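You operate a simulated robot arm through the tools that you are given. There is no shell and no other tool. Be economical: measure what you need, move in short steps, check, and stop when the job is done.

The job below is to be done with a simulated two-armed robot. You get a single attempt, and the scene is never put back.

## Task
On the top of the wall table, fold the gold cloth in half.

It is judged by the outcome, as a careful person would: the job done as asked, and still so three seconds after it is handed in. It fails if anything else is knocked over, pushed out of place, dropped, spilled or broken. Flat cloth is picked up by pressing the open fingertips on it (5 to 10 N) and closing them slowly along it; thin cloth reads only 2 to 8 mm in the jaws.

## Robot
Two 7-joint arms with two-finger parallel grippers on one trunk, on a base that drives. Base frame: it is fixed to the floor where the robot stands at the start and does not move with it; the origin is under the middle of the robot, x ahead of it, y to its left, z up. Lengths are in m, angles in rad, forces in N, time in s.
The left shoulder is at the start at [0.08, 0.131, 0.947], the right one opposite. With the tool pointing down near the work surface each hand reaches from about 0.4 to 0.86 m from the robot's upright axis, wherever it stands, measured 20 degrees to its own side. Places, roughly: top of the wall table [0.6, 0.3, 0.8]. Payload 1.57 kg a hand.
The tool frame of a hand sits at the grasp point between the pads (the TCP): z along the fingers, y along the line on which they close. The tips reach 0.03 m beyond it. The gripper opens to 0.11 m. The fingers are 0.024 m wide and 0.012 m thick; the gripper's body (0.048 by 0.112 m) begins 0.078 m behind the TCP.
Orientation is that of the tool frame in the base frame, as a unit quaternion [x, y, z, w]. With the fingers straight down and closing along the base's y, the tool's x points along the base's -x, its y along +y and its z along -z.

## Interface
- The arms move only by the tool nudge_tool. It takes "left_plan", "right_plan" or both (then of equal length, played together; a hand with none holds still); each is a list of rows, each an object (a shift or turn left out is 0, a gripper value left out holds the last) with "jaw": the finger opening in mm, from 0 to 110; "travel": the shift along the base's x, y, z in units of 50 mm (1.0 is 50 mm), a list of three; "rot": the turn, a rotation vector about the base's x, y, z in units of 4 degrees (1.0 is 4 degrees), a list of three. In form: [{"jaw": jaw, "travel": [x, y, z], "rot": [ax, ay, az]}, ...]. A call has 1 to 8 rows; each row shifts and turns the commanded pose from where the row before left it. A call with a number of a shift or a turn outside -1 to 1 is refused whole. Each row takes 0.2 s and may step no farther than 0.05 m and 0.15 rad from the row before; otherwise, or with a gripper value out of range, the whole call is refused. A pose out of reach is approached as far as the arm can. The call stops where the force on the tool passes 40 N (or 10 N more than at its start, if that is more) or the arm is blocked; 0.2 s more then pass. The fingers move at their own pace (about 0.108 m/s each) and stop on an object; they squeeze with about 32 N. The grip force told is the motor's: it shows also when the fingers shut on nothing. Time passes only in rows, and 0.2 s behind the last, so rows that do not move let the fingers close. It gives the time, the measured TCP pose, the force on the tool (base axes), the opening and the grip force at its end, in the units of the frame above (readings bear some noise), with the torque about the TCP (base axes, N m) and any sound that the robot's microphone picked up.
- Cameras (640 x 400 px; columns grow to the right, rows downward): "scene" is now at [-0.0545, -0.0241, 1.419]; the picture's right is [-0.26, -0.97, 0.00], its down [-0.57, 0.15, -0.81] and it looks along [0.78, -0.21, -0.59] (base axes); focal length 260 px, centre (320, 200). "left" rides on the left gripper at [0.07, -0.016, -0.141] in its tool frame; the picture's right is [0.23, 0.97, 0.00], its down [-0.86, 0.20, -0.48] and it looks along [-0.47, 0.11, 0.88] (tool axes); focal length 222 px, centre (320, 200). "right" rides on the right gripper at [0.07, 0.016, -0.141] in its tool frame; the picture's right is [-0.23, 0.97, 0.00], its down [-0.86, -0.20, -0.48] and it looks along [-0.47, -0.11, 0.88] (tool axes); focal length 222 px, centre (320, 200). There is no depth. A picture from a camera that has moved, and an enlarged one, comes with that camera's place and axes in the base frame and with its lens.
- snapshot(camera): a new picture of that camera. The clock stands still meanwhile.
- drive_base(legs): drives the robot by 1 to 6 legs, each [ahead, left, turn to the left] in m, m and rad, along the robot's own axes; the way and the turn of a leg run together, so that a leg with both is an arc; at most 1.5 m and 3.142 rad a leg. The arms and the cameras ride along, it lands a little off, and it stops where it bumps. It gives what a move gives.
- head_to(pan, tilt): turns the head with the scene camera to pan (to the left, within 1.902 rad either way) and tilt (down, from -0.506 to 1.204), counted from straight ahead of the robot. It gives what a move gives.
- enlarge(camera, box): a new picture of the part [left, top, right, bottom] of that camera's present view, enlarged. The clock stands still meanwhile.
- finish_job(): hands the job in; it is judged then, once.

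Work in short steps. Places have to be worked out from the pictures, the camera data and where the tool is seen: move nearer, look again, correct. Check each grasp and each placing, and mend what went wrong. You have 120 turns and 100 pictures in all, those below and enlarged ones among them. Open the grippers and draw the arms clear of the work before you hand the job in, unless the task says otherwise; then end with one line.

The tools are called after "Call:" by a JSON object that holds its "method" and its "body". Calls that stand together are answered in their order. nudge_tool: Moves the arms, as the interface text tells. Its arguments: {"type":"object","properties":{"left_plan":{"type":"array","items":{"type":"object","properties":{"jaw":{"type":"number"},"travel":{"type":"array","items":{"type":"number"}},"rot":{"type":"array","items":{"type":"number"}}}}},"right_plan":{"type":"array","items":{"type":"object","properties":{"jaw":{"type":"number"},"travel":{"type":"array","items":{"type":"number"}},"rot":{"type":"array","items":{"type":"number"}}}}}},"required":[]} The other tools are called the same way: drive_base (legs) drives the base; head_to (pan, tilt) turns the head that bears the scene camera; snapshot (camera) takes a picture; enlarge (camera, box) takes an enlarged picture of a part of a camera's view; finish_job () hands the job in.

At the start:

```text
time_s: 0.0
left_tool_pos: [0.6936, 0.0123, 0.977]
left_ee_rot: [0.001, 1.0, 0.0, 0.0]
left_contact_force: [0.5, -0.7, 0.0]
left_ft_torque: [-0.01, -0.01, 0.01]
left_width: 0.1101
left_grasp_force: 0.1
right_tool_pos: [0.4177, -0.4238, 0.9521]
right_ee_rot: [0.0, 1.0, 0.0, 0.0]
right_contact_force: [0.1, -0.2, -0.8]
right_ft_torque: [0.01, 0.01, -0.01]
right_width: 0.1102
right_grasp_force: 0.0
robot x, y, heading: [0.0001, 0.0023, 0.002]
head pan, tilt: [-0.264, 0.625]
```

scene: 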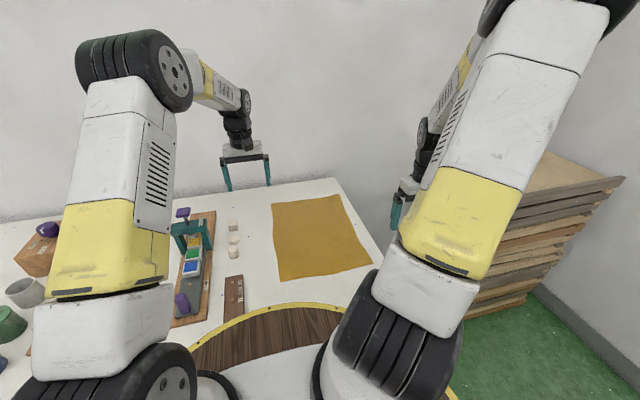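
right: 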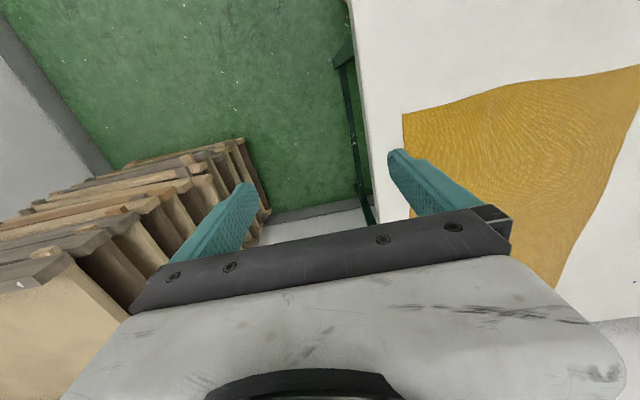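
left: 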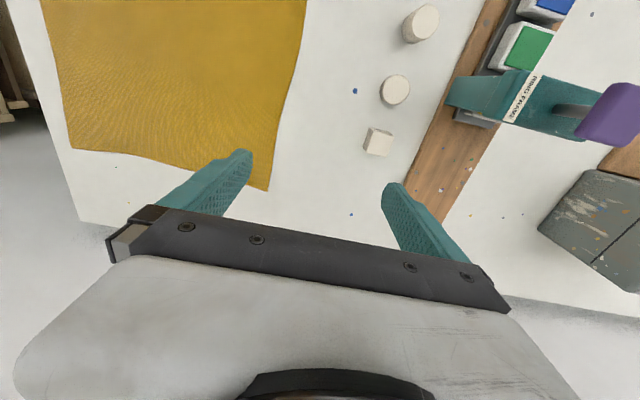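

The cloth looks to lie at about x 0.41–0.80, y −0.33 to −0.04, so I want the base about 0.19 m further right. First I look down in front of the robot to check clearance.

Call:
{"method": "head_to", "body": {"pan": -0.3, "tilt": 1.1}}

Call:
{"method": "snapshot", "body": {"camera": "scene"}}

```text
time_s: 0.9
left_tool_pos: [0.6955, 0.012, 0.9776]
left_ee_rot: [0.0, 1.0, 0.0, 0.0]
left_contact_force: [0.0, 0.9, 0.0]
left_ft_torque: [-0.01, -0.02, 0.0]
left_width: 0.1099
left_grasp_force: 0.0
right_tool_pos: [0.4173, -0.4229, 0.9522]
right_ee_rot: [0.0, 1.0, 0.0, -0.001]
right_contact_force: [0.0, 0.1, 0.5]
right_ft_torque: [-0.02, -0.02, -0.01]
right_width: 0.1101
right_grasp_force: 0.1
robot x, y, heading: [-0.0, -0.0002, 0.001]
head pan, tilt: [-0.3, 1.1]
```

```text
96 pictures are left
camera scene: at [-0.0787, -0.02, 1.3827], right [-0.3, -0.96, 0.0], down [-0.85, 0.26, -0.45], along [0.43, -0.13, -0.89], focal length 260 px, centre (320, 200)
```

scene: 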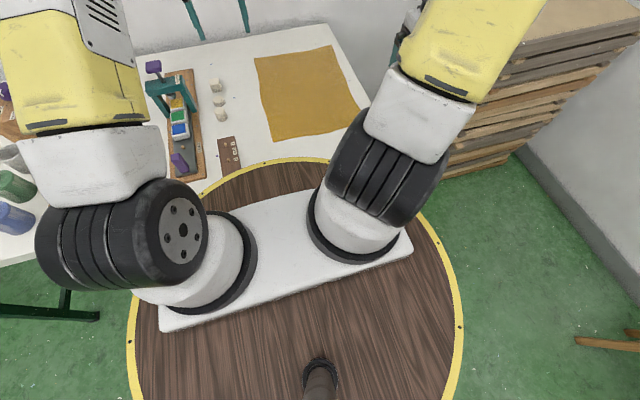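

The robot's round deck sits just in front of the table, and the floor on the right is free for a small sidestep. I back off 2 cm and strafe right by 0.18 m, with the hands staying high.

Call:
{"method": "drive_base", "body": {"legs": [[-0.02, 0, 0], [0, -0.18, 0]]}}

Call:
{"method": "head_to", "body": {"pan": 0.0, "tilt": 0.75}}

Call:
{"method": "snapshot", "body": {"camera": "scene"}}

Call:
{"method": "snapshot", "body": {"camera": "left"}}

Call:
{"method": "snapshot", "body": {"camera": "right"}}

```text
time_s: 2.8
left_tool_pos: [0.6745, -0.1664, 0.9768]
left_ee_rot: [0.0, 1.0, 0.0, -0.001]
left_contact_force: [0.6, 1.2, -1.0]
left_ft_torque: [-0.03, -0.02, 0.0]
left_width: 0.1101
left_grasp_force: 0.1
right_tool_pos: [0.3969, -0.6022, 0.9527]
right_ee_rot: [0.0, 1.0, 0.0, 0.0]
right_contact_force: [0.3, -0.1, 0.5]
right_ft_torque: [-0.01, -0.04, 0.0]
right_width: 0.1102
right_grasp_force: 0.0
robot x, y, heading: [-0.0193, -0.1753, 0.004]
head pan, tilt: [-0.3, 1.1]
```

```text
time_s: 3.6
left_tool_pos: [0.675, -0.1672, 0.9768]
left_ee_rot: [0.0, 1.0, 0.001, 0.001]
left_contact_force: [-0.9, 0.6, 0.4]
left_ft_torque: [-0.01, 0.02, 0.01]
left_width: 0.11
left_grasp_force: 0.0
right_tool_pos: [0.3973, -0.6021, 0.9525]
right_ee_rot: [-0.001, 1.0, 0.001, 0.0]
right_contact_force: [-0.1, -0.2, 0.7]
right_ft_torque: [0.0, -0.03, 0.02]
right_width: 0.1099
right_grasp_force: 0.1
robot x, y, heading: [-0.021, -0.1766, 0.006]
head pan, tilt: [0.0, 0.75]
```

```text
95 pictures are left
camera scene: at [-0.0763, -0.1801, 1.4083], right [0.0, -1.0, 0.0], down [-0.68, 0.0, -0.73], along [0.73, 0.0, -0.68], focal length 260 px, centre (320, 200)
```

scene: 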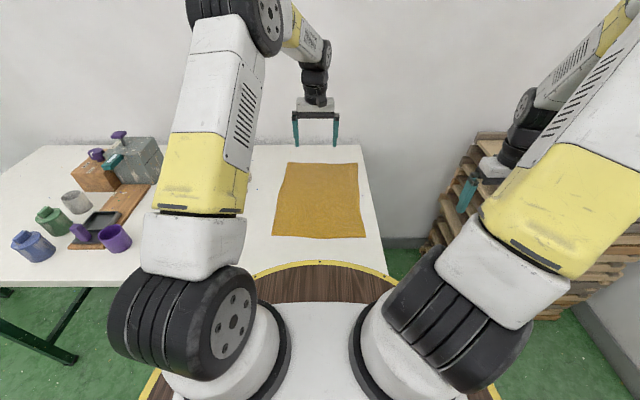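

```text
94 pictures are left
camera left: at [0.6048, -0.1827, 1.1182], right [-0.23, 0.97, 0.0], down [0.86, 0.2, 0.48], along [0.47, 0.11, -0.88], focal length 222 px, centre (320, 200)
```

left: 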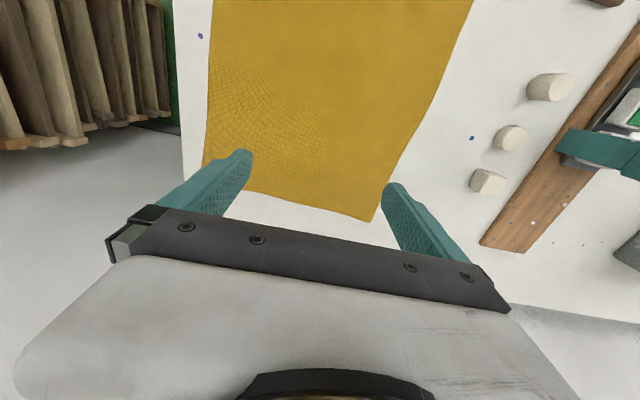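

```text
93 pictures are left
camera right: at [0.3277, -0.5858, 1.0933], right [0.23, 0.97, 0.0], down [0.85, -0.2, 0.48], along [0.47, -0.11, -0.88], focal length 222 px, centre (320, 200)
```

right: 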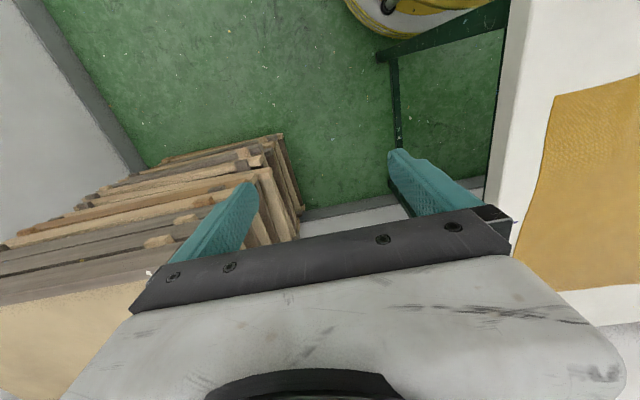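

The cloth's corners come out at about far-left (0.796, −0.047), far-right (0.786, −0.33), near-left (0.42, −0.039) and near-right (0.412, −0.315), with the table at z≈0.80 (both cameras agree). The left hand goes above the far-left corner while the right hand swings in over the table.

Call:
{"method": "nudge_tool", "body": {"left_plan": [{"travel": [0.53, 0.45, -0.3], "jaw": 34}, {"travel": [0.53, 0.45, -0.3]}, {"travel": [0.53, 0.45, -0.3]}, {"travel": [0.53, 0.45, -0.3]}, {}, {}, {}], "right_plan": [{"travel": [0, 0.86, 0], "jaw": 34}, {"travel": [0, 0.86, 0]}, {"travel": [0, 0.86, 0]}, {"travel": [0, 0.86, 0]}, {"travel": [0, 0.86, 0]}, {"travel": [0, 0.86, 0]}, {"travel": [0, 0.86, 0]}]}}

Call:
{"method": "nudge_tool", "body": {"right_plan": [{"travel": [0.95, 0, 0]}, {"travel": [0.95, 0, 0]}, {"travel": [0.95, 0, 0]}, {"travel": [0.95, 0, 0]}, {"travel": [0.95, 0, 0]}, {"travel": [0.95, 0, -0.2]}, {"travel": [0.95, 0, -0.2]}, {"travel": [0.8, 0, -0.2]}]}}

Call:
{"method": "snapshot", "body": {"camera": "right"}}

Call:
{"method": "snapshot", "body": {"camera": "left"}}

Call:
{"method": "snapshot", "body": {"camera": "scene"}}

```text
time_s: 5.2
left_tool_pos: [0.7803, -0.0769, 0.9177]
left_ee_rot: [0.001, 1.0, 0.0, 0.0]
left_contact_force: [-0.3, -0.1, 0.1]
left_ft_torque: [0.02, 0.0, 0.01]
left_width: 0.034
left_grasp_force: 0.0
right_tool_pos: [0.3973, -0.302, 0.9525]
right_ee_rot: [0.001, 1.0, -0.001, 0.0]
right_contact_force: [-0.5, 1.0, 0.7]
right_ft_torque: [0.01, -0.01, 0.03]
right_width: 0.0342
right_grasp_force: 0.1
robot x, y, heading: [-0.0208, -0.1818, 0.002]
head pan, tilt: [0.0, 0.75]
```

```text
time_s: 7.0
left_tool_pos: [0.7818, -0.077, 0.9181]
left_ee_rot: [0.001, 1.0, 0.0, 0.0]
left_contact_force: [-0.3, 0.9, 0.5]
left_ft_torque: [0.01, -0.03, 0.0]
left_width: 0.0341
left_grasp_force: 0.1
right_tool_pos: [0.7696, -0.3014, 0.9222]
right_ee_rot: [0.001, 1.0, 0.0, -0.001]
right_contact_force: [-0.3, 0.2, 0.9]
right_ft_torque: [-0.02, -0.04, 0.06]
right_width: 0.0341
right_grasp_force: 0.1
robot x, y, heading: [-0.0227, -0.181, 0.0]
head pan, tilt: [0.0, 0.75]
```

```text
92 pictures are left
camera right: at [0.7, -0.2853, 1.0633], right [0.23, 0.97, 0.0], down [0.86, -0.2, 0.48], along [0.46, -0.11, -0.88], focal length 222 px, centre (320, 200)
```

right: 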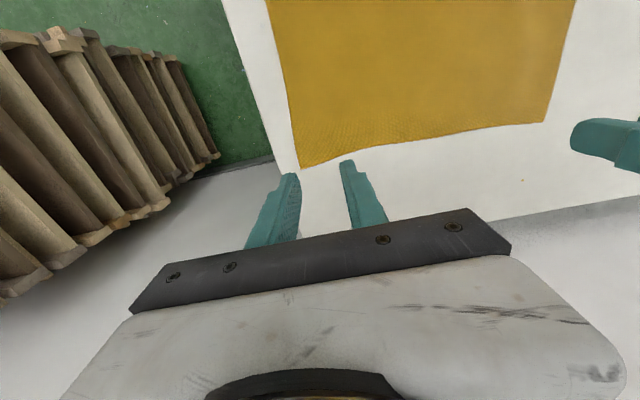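

```text
91 pictures are left
camera left: at [0.7109, -0.0933, 1.059], right [-0.23, 0.97, 0.0], down [0.86, 0.2, 0.48], along [0.47, 0.11, -0.88], focal length 222 px, centre (320, 200)
```

left: 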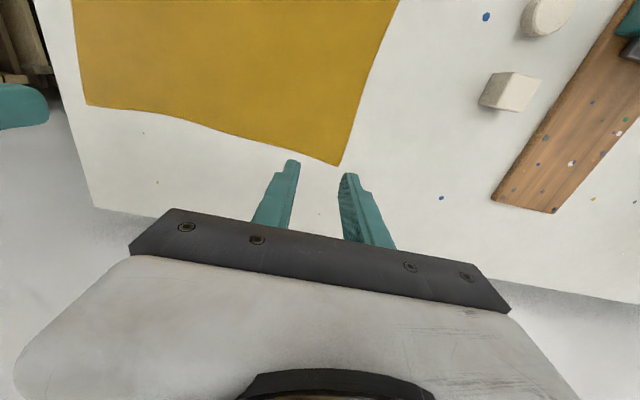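

```text
90 pictures are left
camera scene: at [-0.0767, -0.18, 1.4083], right [0.0, -1.0, 0.0], down [-0.68, 0.0, -0.73], along [0.73, 0.0, -0.68], focal length 260 px, centre (320, 200)
```

scene: 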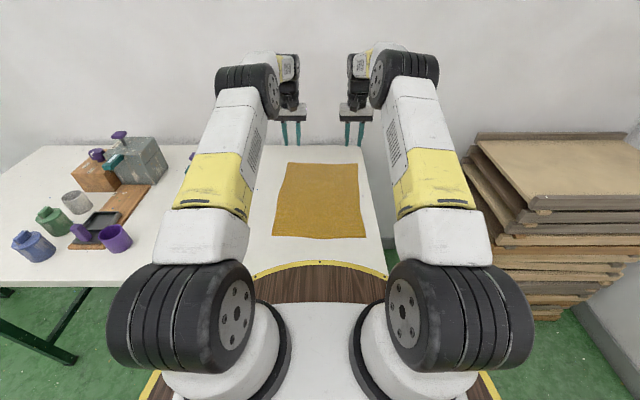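

The far edge refines to x≈0.796 on the left and 0.786 on the right. I centre the fingers about 6 mm inside the edge and lower them to just above the cloth.

Call:
{"method": "nudge_tool", "body": {"left_plan": [{"travel": [0.1, -0.16, -0.55]}, {"travel": [0.07, 0, -0.55]}, {"travel": [0, 0, -0.5]}, {}], "right_plan": [{"travel": [0.1, 0.1, -0.58]}, {"travel": [0.1, 0, -0.58]}, {"travel": [0, 0, -0.52]}, {}]}}

Call:
{"method": "snapshot", "body": {"camera": "right"}}

Call:
{"method": "snapshot", "body": {"camera": "left"}}

```text
time_s: 8.0
left_tool_pos: [0.7893, -0.0861, 0.8367]
left_ee_rot: [0.0, 1.0, 0.0, 0.0]
left_contact_force: [-0.3, 0.3, 0.2]
left_ft_torque: [-0.01, 0.01, -0.04]
left_width: 0.0337
left_grasp_force: 0.1
right_tool_pos: [0.7807, -0.2958, 0.8379]
right_ee_rot: [0.001, 1.0, 0.0, 0.0]
right_contact_force: [-0.3, 0.1, 0.6]
right_ft_torque: [0.01, -0.01, 0.0]
right_width: 0.0341
right_grasp_force: 0.1
robot x, y, heading: [-0.0201, -0.1786, -0.002]
head pan, tilt: [0.0, 0.75]
```

```text
89 pictures are left
camera right: at [0.711, -0.2801, 0.9793], right [0.23, 0.97, 0.0], down [0.85, -0.2, 0.48], along [0.47, -0.11, -0.88], focal length 222 px, centre (320, 200)
```

right: 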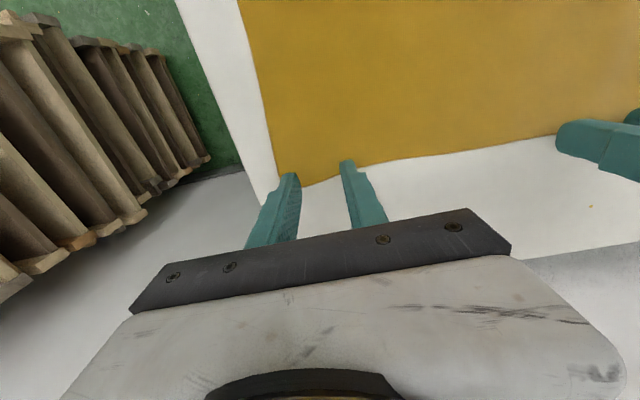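

```text
88 pictures are left
camera left: at [0.7193, -0.1016, 0.9781], right [-0.23, 0.97, 0.0], down [0.86, 0.2, 0.48], along [0.47, 0.11, -0.88], focal length 222 px, centre (320, 200)
```

left: 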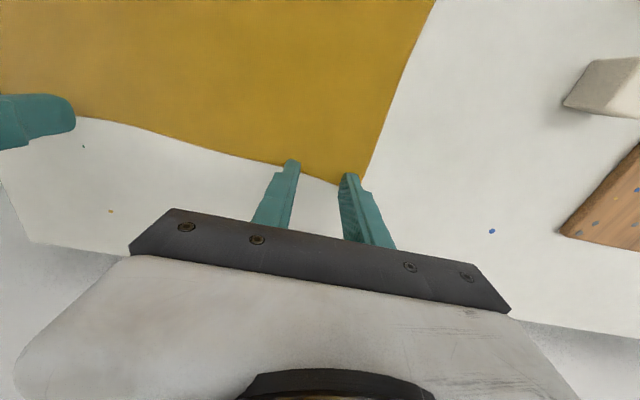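

The fingers overlap the cloth by only about 10 mm, so I shift both 5 mm inward and press down gently in small steps.

Call:
{"method": "nudge_tool", "body": {"left_plan": [{"travel": [-0.1, 0, -0.05]}, {"travel": [0, 0, -0.05]}, {"travel": [0, 0, -0.04]}, {}], "right_plan": [{"travel": [-0.1, 0, -0.07]}, {"travel": [0, 0, -0.05]}, {"travel": [0, 0, -0.04]}, {}]}}

```text
time_s: 9.0
left_tool_pos: [0.7836, -0.0849, 0.8312]
left_ee_rot: [-0.001, 1.0, -0.001, 0.0]
left_contact_force: [-1.4, 0.0, 6.4]
left_ft_torque: [0.03, 0.04, -0.01]
left_width: 0.034
left_grasp_force: 0.1
right_tool_pos: [0.7754, -0.2953, 0.8303]
right_ee_rot: [0.0, 1.0, -0.001, 0.002]
right_contact_force: [0.3, -0.3, 9.7]
right_ft_torque: [-0.05, 0.01, 0.0]
right_width: 0.0339
right_grasp_force: 0.1
robot x, y, heading: [-0.0198, -0.1794, 0.002]
head pan, tilt: [0.0, 0.75]
```

Contact reads 6 N on the left and 10 N on the right, within the pressing range. I close both jaws slowly along the cloth.

Call:
{"method": "nudge_tool", "body": {"left_plan": [{"jaw": 29}, {"jaw": 24}, {"jaw": 19}, {"jaw": 14}, {"jaw": 9}, {"jaw": 4}, {"jaw": 0}, {"jaw": 0}], "right_plan": [{"jaw": 29}, {"jaw": 24}, {"jaw": 19}, {"jaw": 14}, {"jaw": 9}, {"jaw": 4}, {"jaw": 0}, {"jaw": 0}]}}

Call:
{"method": "snapshot", "body": {"camera": "right"}}

Call:
{"method": "snapshot", "body": {"camera": "left"}}

```text
time_s: 10.8
left_tool_pos: [0.7835, -0.0873, 0.831]
left_ee_rot: [0.001, 1.0, -0.002, 0.001]
left_contact_force: [0.3, -16.1, 11.5]
left_ft_torque: [-0.5, 0.04, 0.07]
left_width: 0.0022
left_grasp_force: 23.3
right_tool_pos: [0.7745, -0.2937, 0.832]
right_ee_rot: [0.0, 1.0, 0.002, 0.001]
right_contact_force: [0.4, 18.5, 19.4]
right_ft_torque: [0.5, 0.04, -0.02]
right_width: 0.0024
right_grasp_force: 24.1
robot x, y, heading: [-0.0209, -0.1778, -0.001]
head pan, tilt: [0.0, 0.75]
```

```text
87 pictures are left
camera right: at [0.7047, -0.2778, 0.9725], right [0.23, 0.97, 0.0], down [0.85, -0.2, 0.48], along [0.47, -0.11, -0.88], focal length 222 px, centre (320, 200)
```

right: 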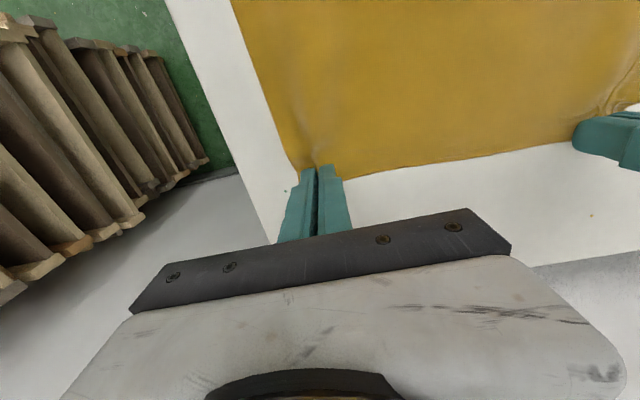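

```text
86 pictures are left
camera left: at [0.7137, -0.1026, 0.9725], right [-0.23, 0.97, 0.0], down [0.85, 0.2, 0.48], along [0.47, 0.11, -0.88], focal length 222 px, centre (320, 200)
```

left: 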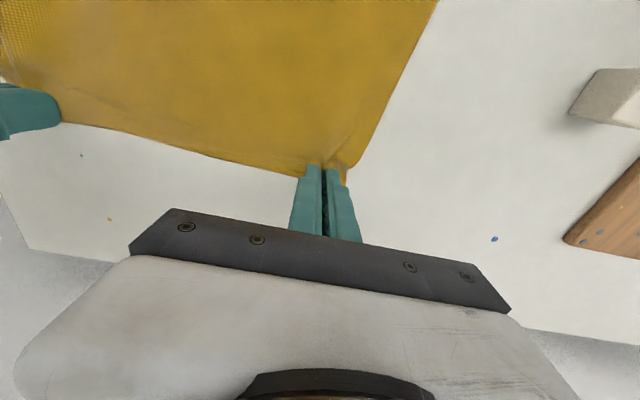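

Both jaws read about 2.3 mm with the cloth bunched between them, and the cloth is taut between the hands. I lift a little, easing the hands together, and check that both corners come up.

Call:
{"method": "nudge_tool", "body": {"left_plan": [{"travel": [0, -0.1, 0.1]}, {"travel": [-0.1, 0, 0.3]}, {"travel": [-0.1, 0, 0.3]}, {}], "right_plan": [{"travel": [0, 0.1, 0.1]}, {"travel": [-0.1, 0, 0.3]}, {"travel": [-0.1, 0, 0.3]}, {}]}}

Call:
{"method": "snapshot", "body": {"camera": "right"}}

Call:
{"method": "snapshot", "body": {"camera": "left"}}

Call:
{"method": "snapshot", "body": {"camera": "scene"}}

```text
time_s: 11.8
left_tool_pos: [0.7758, -0.0903, 0.8649]
left_ee_rot: [0.0, 1.0, 0.0, 0.0]
left_contact_force: [-0.7, -6.5, -0.1]
left_ft_torque: [-0.2, 0.01, 0.01]
left_width: 0.002
left_grasp_force: 23.4
right_tool_pos: [0.7645, -0.2915, 0.8641]
right_ee_rot: [0.001, 1.0, 0.0, -0.001]
right_contact_force: [0.5, 6.0, -0.4]
right_ft_torque: [0.21, -0.02, 0.01]
right_width: 0.0022
right_grasp_force: 23.7
robot x, y, heading: [-0.0216, -0.1771, -0.001]
head pan, tilt: [0.0, 0.75]
```

```text
85 pictures are left
camera right: at [0.695, -0.2749, 1.0055], right [0.23, 0.97, 0.0], down [0.86, -0.2, 0.48], along [0.46, -0.11, -0.88], focal length 222 px, centre (320, 200)
```

right: 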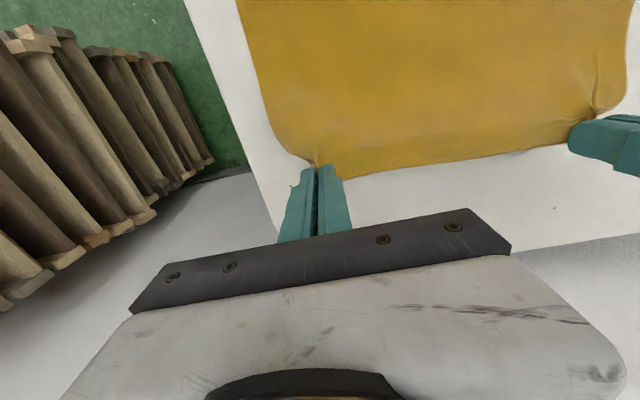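

```text
84 pictures are left
camera left: at [0.7047, -0.1056, 1.0063], right [-0.23, 0.97, 0.0], down [0.86, 0.2, 0.48], along [0.47, 0.11, -0.88], focal length 222 px, centre (320, 200)
```

left: 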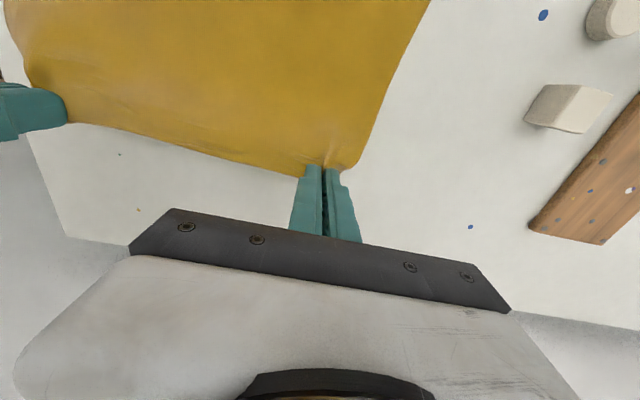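

```text
83 pictures are left
camera scene: at [-0.0761, -0.18, 1.4084], right [0.0, -1.0, 0.0], down [-0.68, 0.0, -0.73], along [0.73, 0.0, -0.68], focal length 260 px, centre (320, 200)
```

scene: 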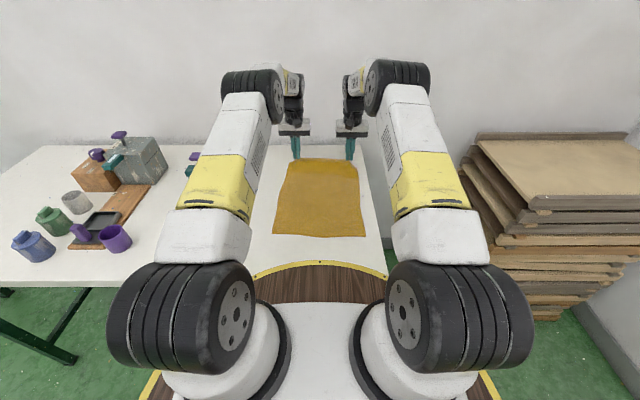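

Both corners are lifted off the table. I start the fold arc, rotating the fingers slightly as the cloth turns over.

Call:
{"method": "nudge_tool", "body": {"left_plan": [{"travel": [-0.148, 0.015, 0.454], "rot": [0, -0.5, 0]}, {"travel": [-0.148, 0.015, 0.454], "rot": [0, -0.5, 0]}, {"travel": [-0.268, 0.015, 0.397], "rot": [0, -0.5, 0]}, {"travel": [-0.268, 0.015, 0.397], "rot": [0, -0.5, 0]}, {"travel": [-0.366, 0.015, 0.308], "rot": [0, -0.5, 0]}, {"travel": [-0.366, 0.015, 0.308], "rot": [0, -0.5, 0]}, {"travel": [-0.437, 0.015, 0.194], "rot": [0, -0.5, 0]}, {"travel": [-0.437, 0.015, 0.194], "rot": [0, -0.5, 0]}], "right_plan": [{"travel": [-0.148, 0.012, 0.454], "rot": [0, -0.5, 0]}, {"travel": [-0.148, 0.012, 0.454], "rot": [0, -0.5, 0]}, {"travel": [-0.268, 0.012, 0.397], "rot": [0, -0.5, 0]}, {"travel": [-0.268, 0.012, 0.397], "rot": [0, -0.5, 0]}, {"travel": [-0.366, 0.012, 0.308], "rot": [0, -0.5, 0]}, {"travel": [-0.366, 0.012, 0.308], "rot": [0, -0.5, 0]}, {"travel": [-0.437, 0.012, 0.194], "rot": [0, -0.5, 0]}, {"travel": [-0.437, 0.012, 0.194], "rot": [0, -0.5, 0]}]}}

Call:
{"method": "snapshot", "body": {"camera": "scene"}}

```text
time_s: 13.6
left_tool_pos: [0.6527, -0.0838, 1.0003]
left_ee_rot: [0.0, 0.99, 0.0, 0.139]
left_contact_force: [-0.7, -6.6, 0.1]
left_ft_torque: [-0.19, 0.05, -0.07]
left_width: 0.0023
left_grasp_force: 23.5
right_tool_pos: [0.6422, -0.2864, 1.001]
right_ee_rot: [0.001, 0.99, 0.0, 0.138]
right_contact_force: [0.2, 7.4, -0.7]
right_ft_torque: [0.22, 0.03, 0.08]
right_width: 0.0024
right_grasp_force: 24.5
robot x, y, heading: [-0.0201, -0.1786, -0.003]
head pan, tilt: [0.0, 0.75]
```

```text
82 pictures are left
camera scene: at [-0.0756, -0.18, 1.4084], right [0.0, -1.0, 0.0], down [-0.68, 0.0, -0.73], along [0.73, 0.0, -0.68], focal length 260 px, centre (320, 200)
```

scene: 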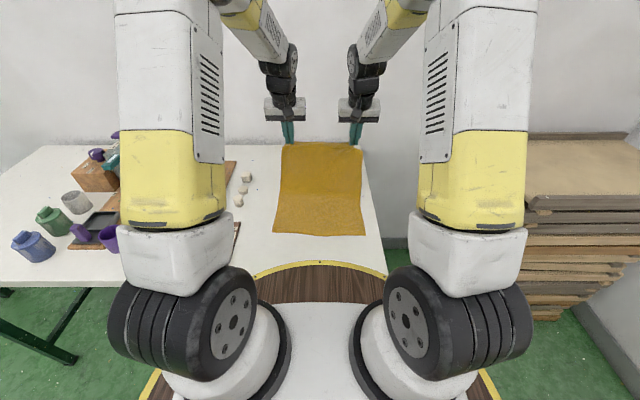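

The cloth stands up evenly and its near edge has not moved. I continue over the top.

Call:
{"method": "nudge_tool", "body": {"left_plan": [{"travel": [-0.475, 0.015, 0.067], "rot": [0, -0.5, 0]}, {"travel": [-0.475, 0.015, 0.067], "rot": [0, -0.5, 0]}, {"travel": [-0.475, 0.015, -0.067], "rot": [0, -0.5, 0]}, {"travel": [-0.475, 0.015, -0.067], "rot": [0, -0.5, 0]}, {"travel": [-0.437, 0.015, -0.194], "rot": [0, -0.5, 0]}, {"travel": [-0.437, 0.015, -0.194], "rot": [0, -0.5, 0]}, {"travel": [-0.366, 0.015, -0.308], "rot": [0, -0.5, 0]}, {"travel": [-0.366, 0.015, -0.308], "rot": [0, -0.5, 0]}], "right_plan": [{"travel": [-0.475, 0.012, 0.067], "rot": [0, -0.5, 0]}, {"travel": [-0.475, 0.012, 0.067], "rot": [0, -0.5, 0]}, {"travel": [-0.475, 0.012, -0.067], "rot": [0, -0.5, 0]}, {"travel": [-0.475, 0.012, -0.067], "rot": [0, -0.5, 0]}, {"travel": [-0.437, 0.012, -0.194], "rot": [0, -0.5, 0]}, {"travel": [-0.437, 0.012, -0.194], "rot": [0, -0.5, 0]}, {"travel": [-0.366, 0.012, -0.308], "rot": [0, -0.5, 0]}, {"travel": [-0.366, 0.012, -0.308], "rot": [0, -0.5, 0]}]}}

Call:
{"method": "snapshot", "body": {"camera": "scene"}}

Call:
{"method": "snapshot", "body": {"camera": "left"}}

```text
time_s: 15.4
left_tool_pos: [0.4766, -0.0785, 0.9501]
left_ee_rot: [0.001, 0.961, 0.0, 0.276]
left_contact_force: [0.0, -9.0, 0.1]
left_ft_torque: [-0.24, 0.0, -0.13]
left_width: 0.0017
left_grasp_force: 23.4
right_tool_pos: [0.4653, -0.2815, 0.9515]
right_ee_rot: [0.0, 0.961, 0.001, 0.277]
right_contact_force: [0.6, 8.7, 0.0]
right_ft_torque: [0.19, 0.03, 0.17]
right_width: 0.0027
right_grasp_force: 23.9
robot x, y, heading: [-0.0219, -0.1802, -0.005]
head pan, tilt: [0.0, 0.75]
```

```text
81 pictures are left
camera scene: at [-0.0763, -0.18, 1.4084], right [0.0, -1.0, 0.0], down [-0.68, 0.0, -0.73], along [0.73, 0.0, -0.68], focal length 260 px, centre (320, 200)
```

scene: 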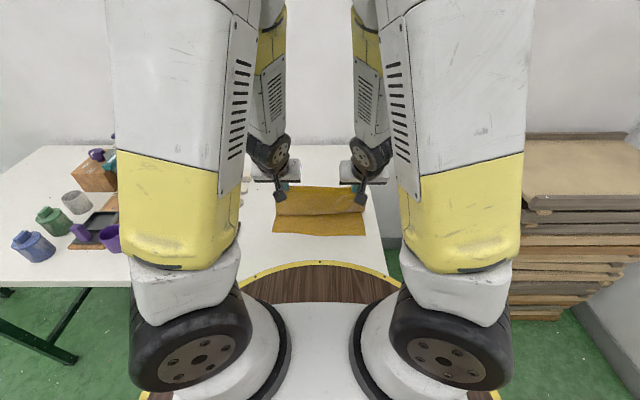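

```text
80 pictures are left
camera left: at [0.3416, -0.0934, 1.0333], right [-0.19, 0.97, -0.12], down [0.47, 0.2, 0.86], along [0.86, 0.11, -0.5], focal length 222 px, centre (320, 200)
```

left: 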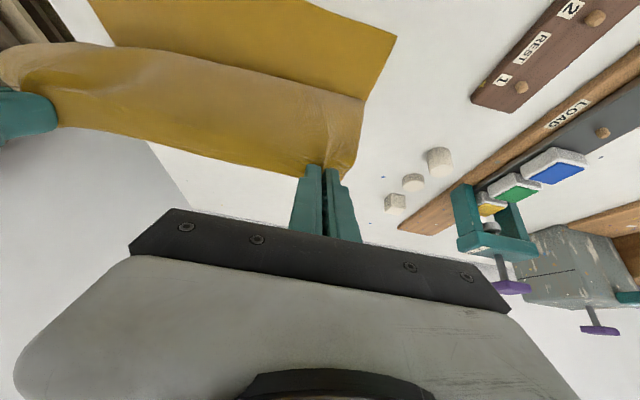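

The fold is coming over cleanly. With about 32° tilt the tips are ~16 mm ahead of the TCP, so I lower to put the pinched edge over the near edge, just above the table.

Call:
{"method": "nudge_tool", "body": {"left_plan": [{"travel": [-0.2, 0.02, -0.35]}, {"travel": [-0.2, 0.02, -0.35]}, {"travel": [-0.2, 0.02, -0.35]}, {"travel": [-0.2, 0.02, -0.35]}, {"travel": [-0.15, 0, -0.35]}, {"travel": [-0.07, 0, -0.3]}, {}], "right_plan": [{"travel": [-0.2, 0.02, -0.35]}, {"travel": [-0.2, 0.02, -0.35]}, {"travel": [-0.2, 0.02, -0.35]}, {"travel": [-0.15, 0.02, -0.35]}, {"travel": [-0.13, 0, -0.35]}, {"travel": [-0.05, 0, -0.33]}, {}]}}

Call:
{"method": "snapshot", "body": {"camera": "left"}}

Call:
{"method": "snapshot", "body": {"camera": "right"}}

Call:
{"method": "snapshot", "body": {"camera": "scene"}}

```text
time_s: 16.5
left_tool_pos: [0.4931, -0.0876, 0.9332]
left_ee_rot: [-0.032, 0.945, -0.055, 0.32]
left_contact_force: [1.1, -0.1, 0.0]
left_ft_torque: [0.0, 0.0, 0.0]
left_width: 0.002
left_grasp_force: 23.7
left hand out of reach, approached as far as the arm can: row 1, 2, 3, 4, 5
right_tool_pos: [0.4903, -0.2688, 0.9348]
right_ee_rot: [0.045, 0.945, 0.058, 0.318]
right_contact_force: [-1.6, 0.3, 0.8]
right_ft_torque: [-0.02, 0.0, 0.03]
right_width: 0.0021
right_grasp_force: 23.1
right hand out of reach, approached as far as the arm can: row 1, 2, 3, 4, 5
robot x, y, heading: [-0.019, -0.1789, -0.003]
head pan, tilt: [0.0, 0.75]
stopped in row 5 (right hand): the arm was blocked; the commanded pose is now the measured one
```

```text
79 pictures are left
camera left: at [0.3513, -0.0996, 1.0041], right [-0.21, 0.94, -0.26], down [0.38, 0.32, 0.87], along [0.9, 0.08, -0.43], focal length 222 px, centre (320, 200)
```

left: 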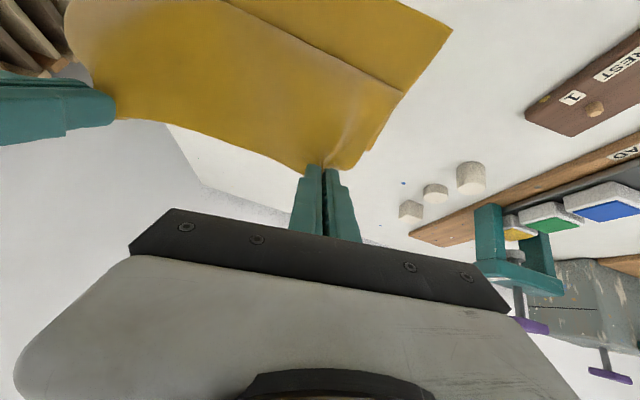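

```text
78 pictures are left
camera right: at [0.35, -0.2543, 1.0075], right [0.23, 0.94, 0.27], down [0.38, -0.34, 0.86], along [0.9, -0.1, -0.43], focal length 222 px, centre (320, 200)
```

right: 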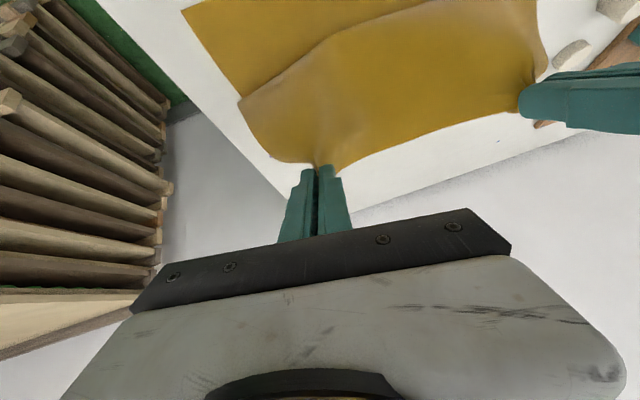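

```text
77 pictures are left
camera scene: at [-0.0765, -0.18, 1.4084], right [0.0, -1.0, 0.0], down [-0.68, 0.0, -0.73], along [0.73, 0.0, -0.68], focal length 260 px, centre (320, 200)
```

scene: 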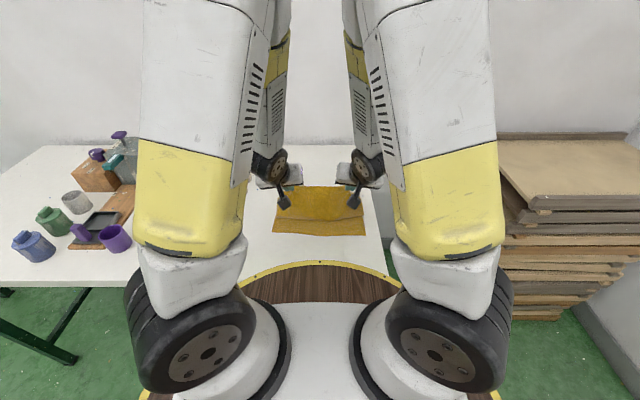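

The tilted wrists are out of reach this close in, so I'll gain room by backing the base away. First I straighten the twist and ease the hands forward relative to the robot.

Call:
{"method": "nudge_tool", "body": {"left_plan": [{"travel": [0.35, 0.06, 0.1], "rot": [0.6, 0.5, -0.12]}, {"travel": [0.35, 0.06, 0.1], "rot": [0.6, 0.5, -0.12]}, {"travel": [0.35, 0.07, 0], "rot": [0.6, 0.5, -0.12]}, {"travel": [0.3, 0, 0], "rot": [0, 0.5, 0]}], "right_plan": [{"travel": [0.35, -0.08, 0.1], "rot": [-0.66, 0.5, 0.23]}, {"travel": [0.35, -0.08, 0.1], "rot": [-0.66, 0.5, 0.23]}, {"travel": [0.35, -0.08, 0], "rot": [-0.66, 0.5, 0.23]}, {"travel": [0.3, 0, 0], "rot": [0, 0.5, 0]}]}}

Call:
{"method": "drive_base", "body": {"legs": [[-0.12, 0, 0]]}}

Call:
{"method": "snapshot", "body": {"camera": "scene"}}

```text
time_s: 17.5
left_tool_pos: [0.5597, -0.0794, 0.9423]
left_ee_rot: [-0.002, 0.967, 0.003, 0.253]
left_contact_force: [-0.3, -3.8, -0.1]
left_ft_torque: [-0.14, -0.03, -0.03]
left_width: 0.0019
left_grasp_force: 24.1
right_tool_pos: [0.5573, -0.2787, 0.9459]
right_ee_rot: [0.002, 0.968, -0.004, 0.252]
right_contact_force: [-0.2, 3.7, -0.2]
right_ft_torque: [0.09, -0.01, 0.09]
right_width: 0.0022
right_grasp_force: 24.2
robot x, y, heading: [-0.0182, -0.1804, 0.001]
head pan, tilt: [0.0, 0.75]
```

```text
time_s: 18.7
left_tool_pos: [0.437, -0.0791, 0.9429]
left_ee_rot: [-0.003, 0.967, 0.003, 0.253]
left_contact_force: [1.0, -4.9, -0.1]
left_ft_torque: [-0.12, 0.02, -0.07]
left_width: 0.0018
left_grasp_force: 23.9
right_tool_pos: [0.4352, -0.2796, 0.9462]
right_ee_rot: [0.003, 0.968, -0.003, 0.252]
right_contact_force: [0.0, 4.6, 0.1]
right_ft_torque: [0.15, 0.02, 0.06]
right_width: 0.0023
right_grasp_force: 24.2
robot x, y, heading: [-0.1454, -0.178, 0.001]
head pan, tilt: [0.0, 0.75]
```

```text
76 pictures are left
camera scene: at [-0.198, -0.18, 1.4084], right [0.0, -1.0, 0.0], down [-0.68, 0.0, -0.73], along [0.73, 0.0, -0.68], focal length 260 px, centre (320, 200)
```

scene: 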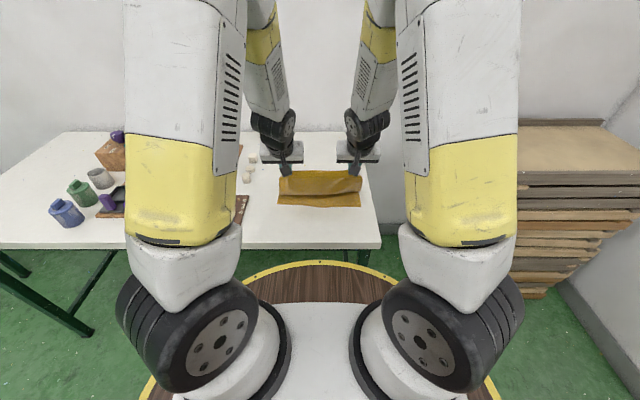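

The near edge has stayed at x≈0.42. Now I lower both hands, with a small pull back, to lay the edge down just over it.

Call:
{"method": "nudge_tool", "body": {"left_plan": [{"travel": [-0.05, 0, -0.42]}, {"travel": [-0.05, 0, -0.42]}, {"travel": [-0.05, 0, -0.42]}, {"travel": [-0.05, 0, -0.42]}, {"travel": [0, 0, -0.42]}, {}], "right_plan": [{"travel": [-0.08, 0, -0.43]}, {"travel": [-0.08, 0, -0.43]}, {"travel": [-0.08, 0, -0.43]}, {"travel": [-0.08, 0, -0.43]}, {"travel": [0, 0, -0.43]}, {}]}}

Call:
{"method": "snapshot", "body": {"camera": "left"}}

Call:
{"method": "snapshot", "body": {"camera": "right"}}

Call:
{"method": "snapshot", "body": {"camera": "scene"}}

```text
time_s: 20.1
left_tool_pos: [0.4277, -0.0799, 0.8378]
left_ee_rot: [-0.004, 0.967, 0.004, 0.253]
left_contact_force: [0.0, -4.1, 0.6]
left_ft_torque: [-0.15, 0.01, -0.06]
left_width: 0.0018
left_grasp_force: 23.5
right_tool_pos: [0.42, -0.2769, 0.8383]
right_ee_rot: [0.002, 0.968, -0.004, 0.252]
right_contact_force: [0.1, 4.9, -0.3]
right_ft_torque: [0.09, -0.01, 0.04]
right_width: 0.0023
right_grasp_force: 24.3
robot x, y, heading: [-0.1415, -0.1783, 0.002]
head pan, tilt: [0.0, 0.75]
```

```text
75 pictures are left
camera left: at [0.2974, -0.0969, 0.9263], right [-0.21, 0.97, -0.11], down [0.51, 0.2, 0.84], along [0.84, 0.12, -0.54], focal length 222 px, centre (320, 200)
```

left: 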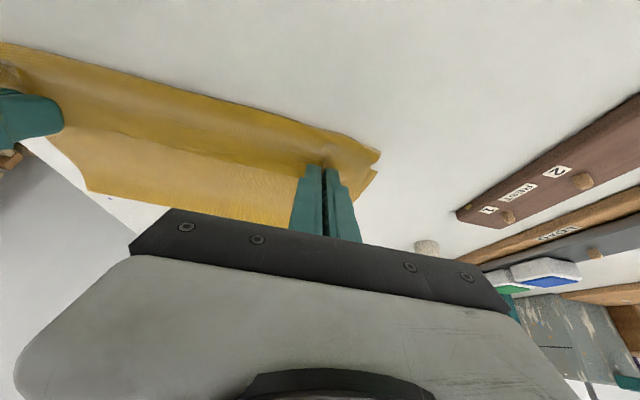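

```text
74 pictures are left
camera right: at [0.2906, -0.261, 0.927], right [0.2, 0.97, 0.11], down [0.51, -0.2, 0.84], along [0.83, -0.12, -0.54], focal length 222 px, centre (320, 200)
```

right: 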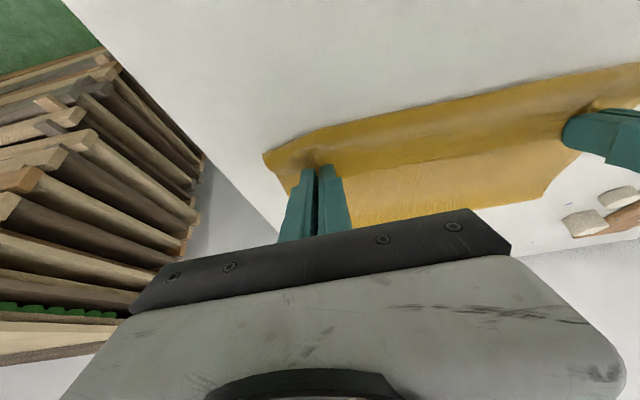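

```text
73 pictures are left
camera scene: at [-0.1982, -0.18, 1.4084], right [0.0, -1.0, 0.0], down [-0.68, 0.0, -0.73], along [0.73, 0.0, -0.68], focal length 260 px, centre (320, 200)
```

scene: 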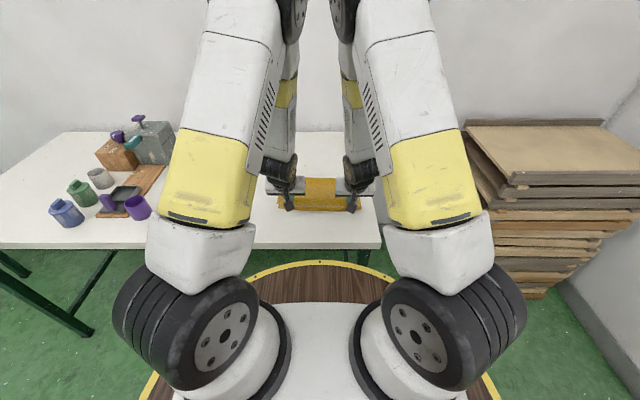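

The edge is now down near the table. I look closer to tell the free edge from the bottom layer before releasing.

Call:
{"method": "enlarge", "body": {"camera": "left", "box": [0, 20, 400, 270]}}

Call:
{"method": "enlarge", "body": {"camera": "right", "box": [240, 20, 640, 270]}}

```text
1.60 times, centred on (200, 145) of left
camera zoom: at [0.2974, -0.0969, 0.9263], right [-0.21, 0.97, -0.11], down [0.51, 0.2, 0.84], along [0.84, 0.12, -0.54], focal length 355 px, centre (512, 288)
```

zoom: 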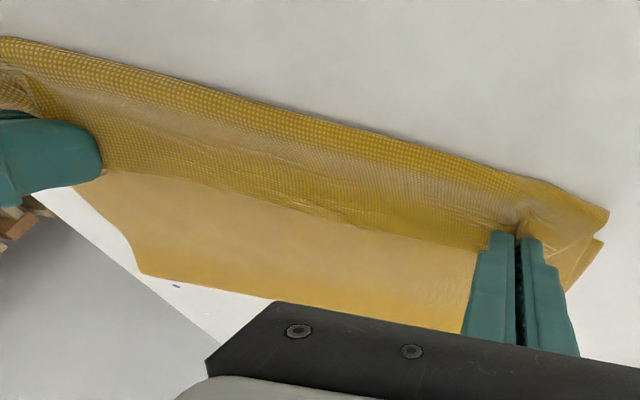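

```text
1.60 times, centred on (440, 145) of right
camera zoom: at [0.2906, -0.261, 0.927], right [0.2, 0.97, 0.11], down [0.51, -0.2, 0.84], along [0.83, -0.12, -0.54], focal length 355 px, centre (128, 288)
```

zoom: 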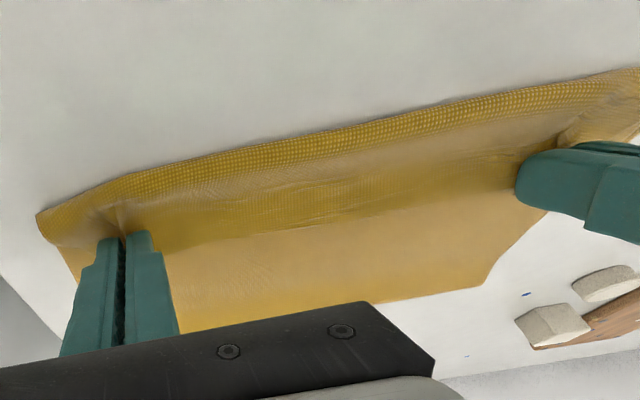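

The bottom layer's near corners are in place, but the top edge sits about 25 mm short of them. I pull both hands ~22 mm toward the robot and lower slightly.

Call:
{"method": "nudge_tool", "body": {"left_plan": [{"travel": [-0.15, 0, 0]}, {"travel": [-0.15, 0, 0]}, {"travel": [-0.14, 0, -0.04]}, {}], "right_plan": [{"travel": [-0.15, 0, 0]}, {"travel": [-0.15, 0, 0]}, {"travel": [-0.14, 0, -0.04]}, {}]}}

Call:
{"method": "enlarge", "body": {"camera": "left", "box": [0, 20, 400, 270]}}

Call:
{"method": "enlarge", "body": {"camera": "right", "box": [240, 20, 640, 270]}}

```text
time_s: 21.1
left_tool_pos: [0.4054, -0.0785, 0.8356]
left_ee_rot: [-0.003, 0.967, 0.004, 0.253]
left_contact_force: [-0.1, -4.1, 0.1]
left_ft_torque: [-0.14, 0.01, -0.04]
left_width: 0.0018
left_grasp_force: 23.6
right_tool_pos: [0.3971, -0.277, 0.8364]
right_ee_rot: [0.003, 0.968, -0.004, 0.252]
right_contact_force: [0.2, 4.4, 0.0]
right_ft_torque: [0.09, -0.01, 0.07]
right_width: 0.0022
right_grasp_force: 24.0
robot x, y, heading: [-0.1389, -0.1791, -0.002]
head pan, tilt: [0.0, 0.75]
```

```text
1.60 times, centred on (200, 145) of left
camera zoom: at [0.2756, -0.0966, 0.9243], right [-0.21, 0.97, -0.11], down [0.51, 0.2, 0.84], along [0.84, 0.12, -0.54], focal length 355 px, centre (512, 288)
```

zoom: 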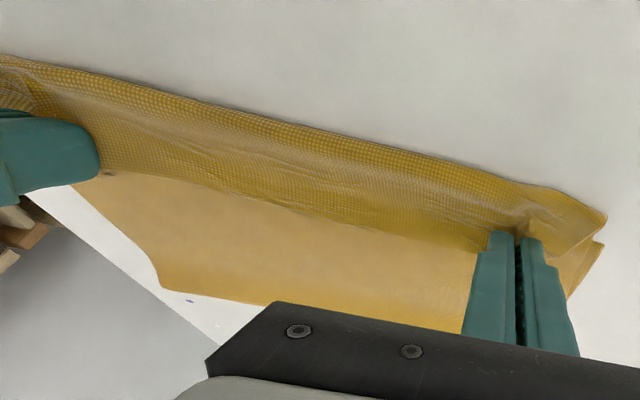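

```text
1.60 times, centred on (440, 145) of right
camera zoom: at [0.2681, -0.2611, 0.9251], right [0.2, 0.97, 0.11], down [0.51, -0.2, 0.84], along [0.83, -0.12, -0.54], focal length 355 px, centre (128, 288)
```

zoom: 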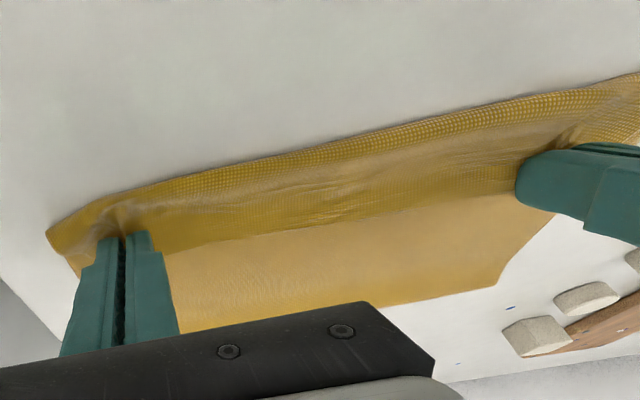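

The near boundary moved with the hands, so I need to know whether it is the turned-over top layer or the bottom layer. I look at it from the scene camera.

Call:
{"method": "enlarge", "body": {"camera": "scene", "box": [256, 160, 384, 240]}}

```text
5.00 times, centred on (320, 200) of scene
camera zoom: at [-0.198, -0.18, 1.4084], right [0.0, -1.0, 0.0], down [-0.68, 0.0, -0.73], along [0.73, 0.0, -0.68], focal length 1302 px, centre (320, 200)
```

zoom: 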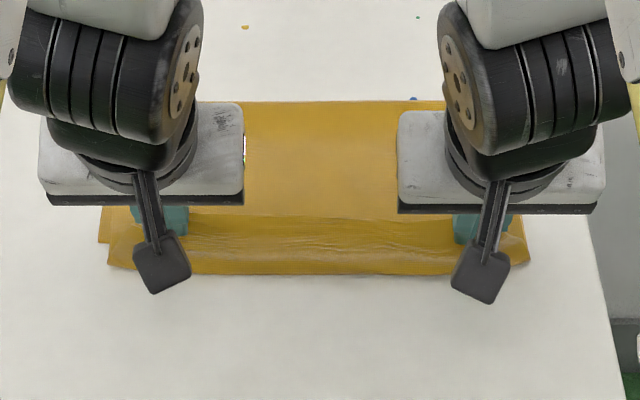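

Now it is clear. The bottom near corner is still at (0.416, −0.033), the crease has been drawn to x≈0.564, and the top layer curls over at x≈0.384 with a ~5 cm flap turned back on top. I bring the hands up and ~8 cm forward to restore the crease, then set down. The flap gets unrolled after release.

Call:
{"method": "nudge_tool", "body": {"left_plan": [{"travel": [0.1, 0, 0.5]}, {"travel": [0.35, 0, 0.3]}, {"travel": [0.4, 0, 0]}, {"travel": [0.4, 0, 0]}, {"travel": [0.35, 0, -0.2]}, {"travel": [0, 0, -0.3]}, {"travel": [0, 0, -0.2]}, {}], "right_plan": [{"travel": [0.1, 0, 0.5]}, {"travel": [0.35, 0, 0.3]}, {"travel": [0.4, 0, 0]}, {"travel": [0.4, 0, 0]}, {"travel": [0.35, 0, -0.2]}, {"travel": [0, 0, -0.3]}, {"travel": [0, 0, -0.2]}, {}]}}

Call:
{"method": "enlarge", "body": {"camera": "scene", "box": [240, 140, 400, 240]}}

Call:
{"method": "snapshot", "body": {"camera": "left"}}

```text
time_s: 22.9
left_tool_pos: [0.4856, -0.0786, 0.8405]
left_ee_rot: [-0.003, 0.967, 0.003, 0.254]
left_contact_force: [0.4, -4.6, -0.4]
left_ft_torque: [-0.15, 0.0, -0.08]
left_width: 0.002
left_grasp_force: 22.8
right_tool_pos: [0.4769, -0.2793, 0.8412]
right_ee_rot: [0.002, 0.968, -0.004, 0.252]
right_contact_force: [-0.3, 5.4, 1.0]
right_ft_torque: [0.1, 0.03, 0.08]
right_width: 0.0021
right_grasp_force: 24.3
robot x, y, heading: [-0.1401, -0.1794, 0.001]
head pan, tilt: [0.0, 0.75]
```

```text
4.00 times, centred on (320, 190) of scene
camera zoom: at [-0.1981, -0.18, 1.4084], right [0.0, -1.0, 0.0], down [-0.68, 0.0, -0.73], along [0.73, 0.0, -0.68], focal length 1041 px, centre (320, 240)
```

zoom: 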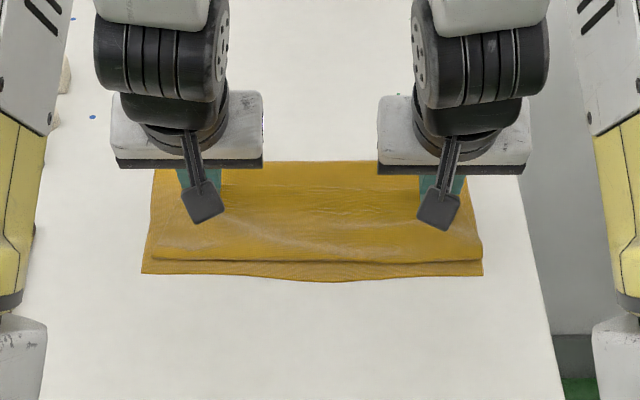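

```text
66 pictures are left
camera left: at [0.3557, -0.0961, 0.929], right [-0.21, 0.97, -0.11], down [0.51, 0.2, 0.84], along [0.84, 0.12, -0.54], focal length 222 px, centre (320, 200)
```

left: 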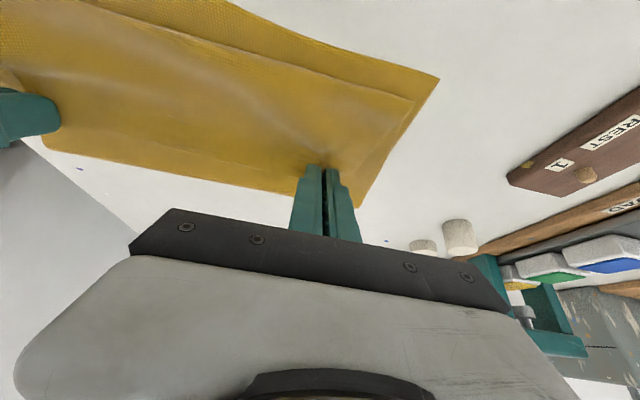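

The curl stayed put and the flap just grew, so a different method is better. I lift the edge back up above the crease, then bring it over taut at a low angle and release, so the panel drops flat without curling.

Call:
{"method": "nudge_tool", "body": {"left_plan": [{"travel": [0.1, 0, 0.5]}, {"travel": [0.1, 0, 0.5]}, {"travel": [0.2, 0, 0.5]}, {"travel": [0.3, 0, 0.4]}, {"travel": [0.4, 0, 0.4]}, {"travel": [0.5, 0, 0.3]}, {"travel": [0.5, 0, 0.3]}, {}], "right_plan": [{"travel": [0.1, 0, 0.5]}, {"travel": [0.1, 0, 0.5]}, {"travel": [0.2, 0, 0.5]}, {"travel": [0.3, 0, 0.4]}, {"travel": [0.4, 0, 0.4]}, {"travel": [0.5, 0, 0.3]}, {"travel": [0.5, 0, 0.3]}, {}]}}

Call:
{"method": "snapshot", "body": {"camera": "scene"}}

Call:
{"method": "snapshot", "body": {"camera": "left"}}

```text
time_s: 24.7
left_tool_pos: [0.5919, -0.0791, 0.9857]
left_ee_rot: [-0.003, 0.967, 0.003, 0.254]
left_contact_force: [0.1, -3.5, -0.5]
left_ft_torque: [-0.11, 0.0, -0.03]
left_width: 0.0019
left_grasp_force: 24.1
right_tool_pos: [0.5835, -0.2785, 0.9864]
right_ee_rot: [0.002, 0.968, -0.004, 0.252]
right_contact_force: [-0.3, 4.4, 0.6]
right_ft_torque: [0.12, -0.02, 0.07]
right_width: 0.0024
right_grasp_force: 23.9
robot x, y, heading: [-0.1421, -0.1823, -0.004]
head pan, tilt: [0.0, 0.75]
```

```text
65 pictures are left
camera scene: at [-0.1981, -0.18, 1.4084], right [0.0, -1.0, 0.0], down [-0.68, 0.0, -0.73], along [0.73, 0.0, -0.68], focal length 260 px, centre (320, 200)
```

scene: 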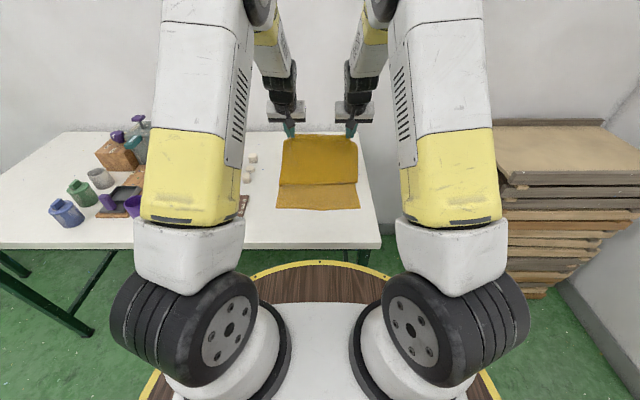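

```text
64 pictures are left
camera left: at [0.4613, -0.0967, 1.0739], right [-0.21, 0.97, -0.11], down [0.51, 0.2, 0.84], along [0.84, 0.12, -0.54], focal length 222 px, centre (320, 200)
```

left: 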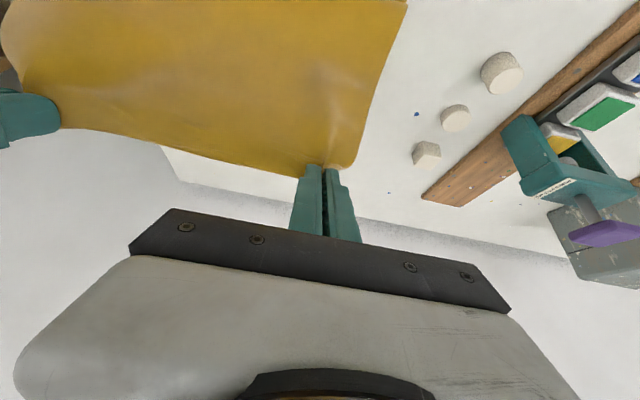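

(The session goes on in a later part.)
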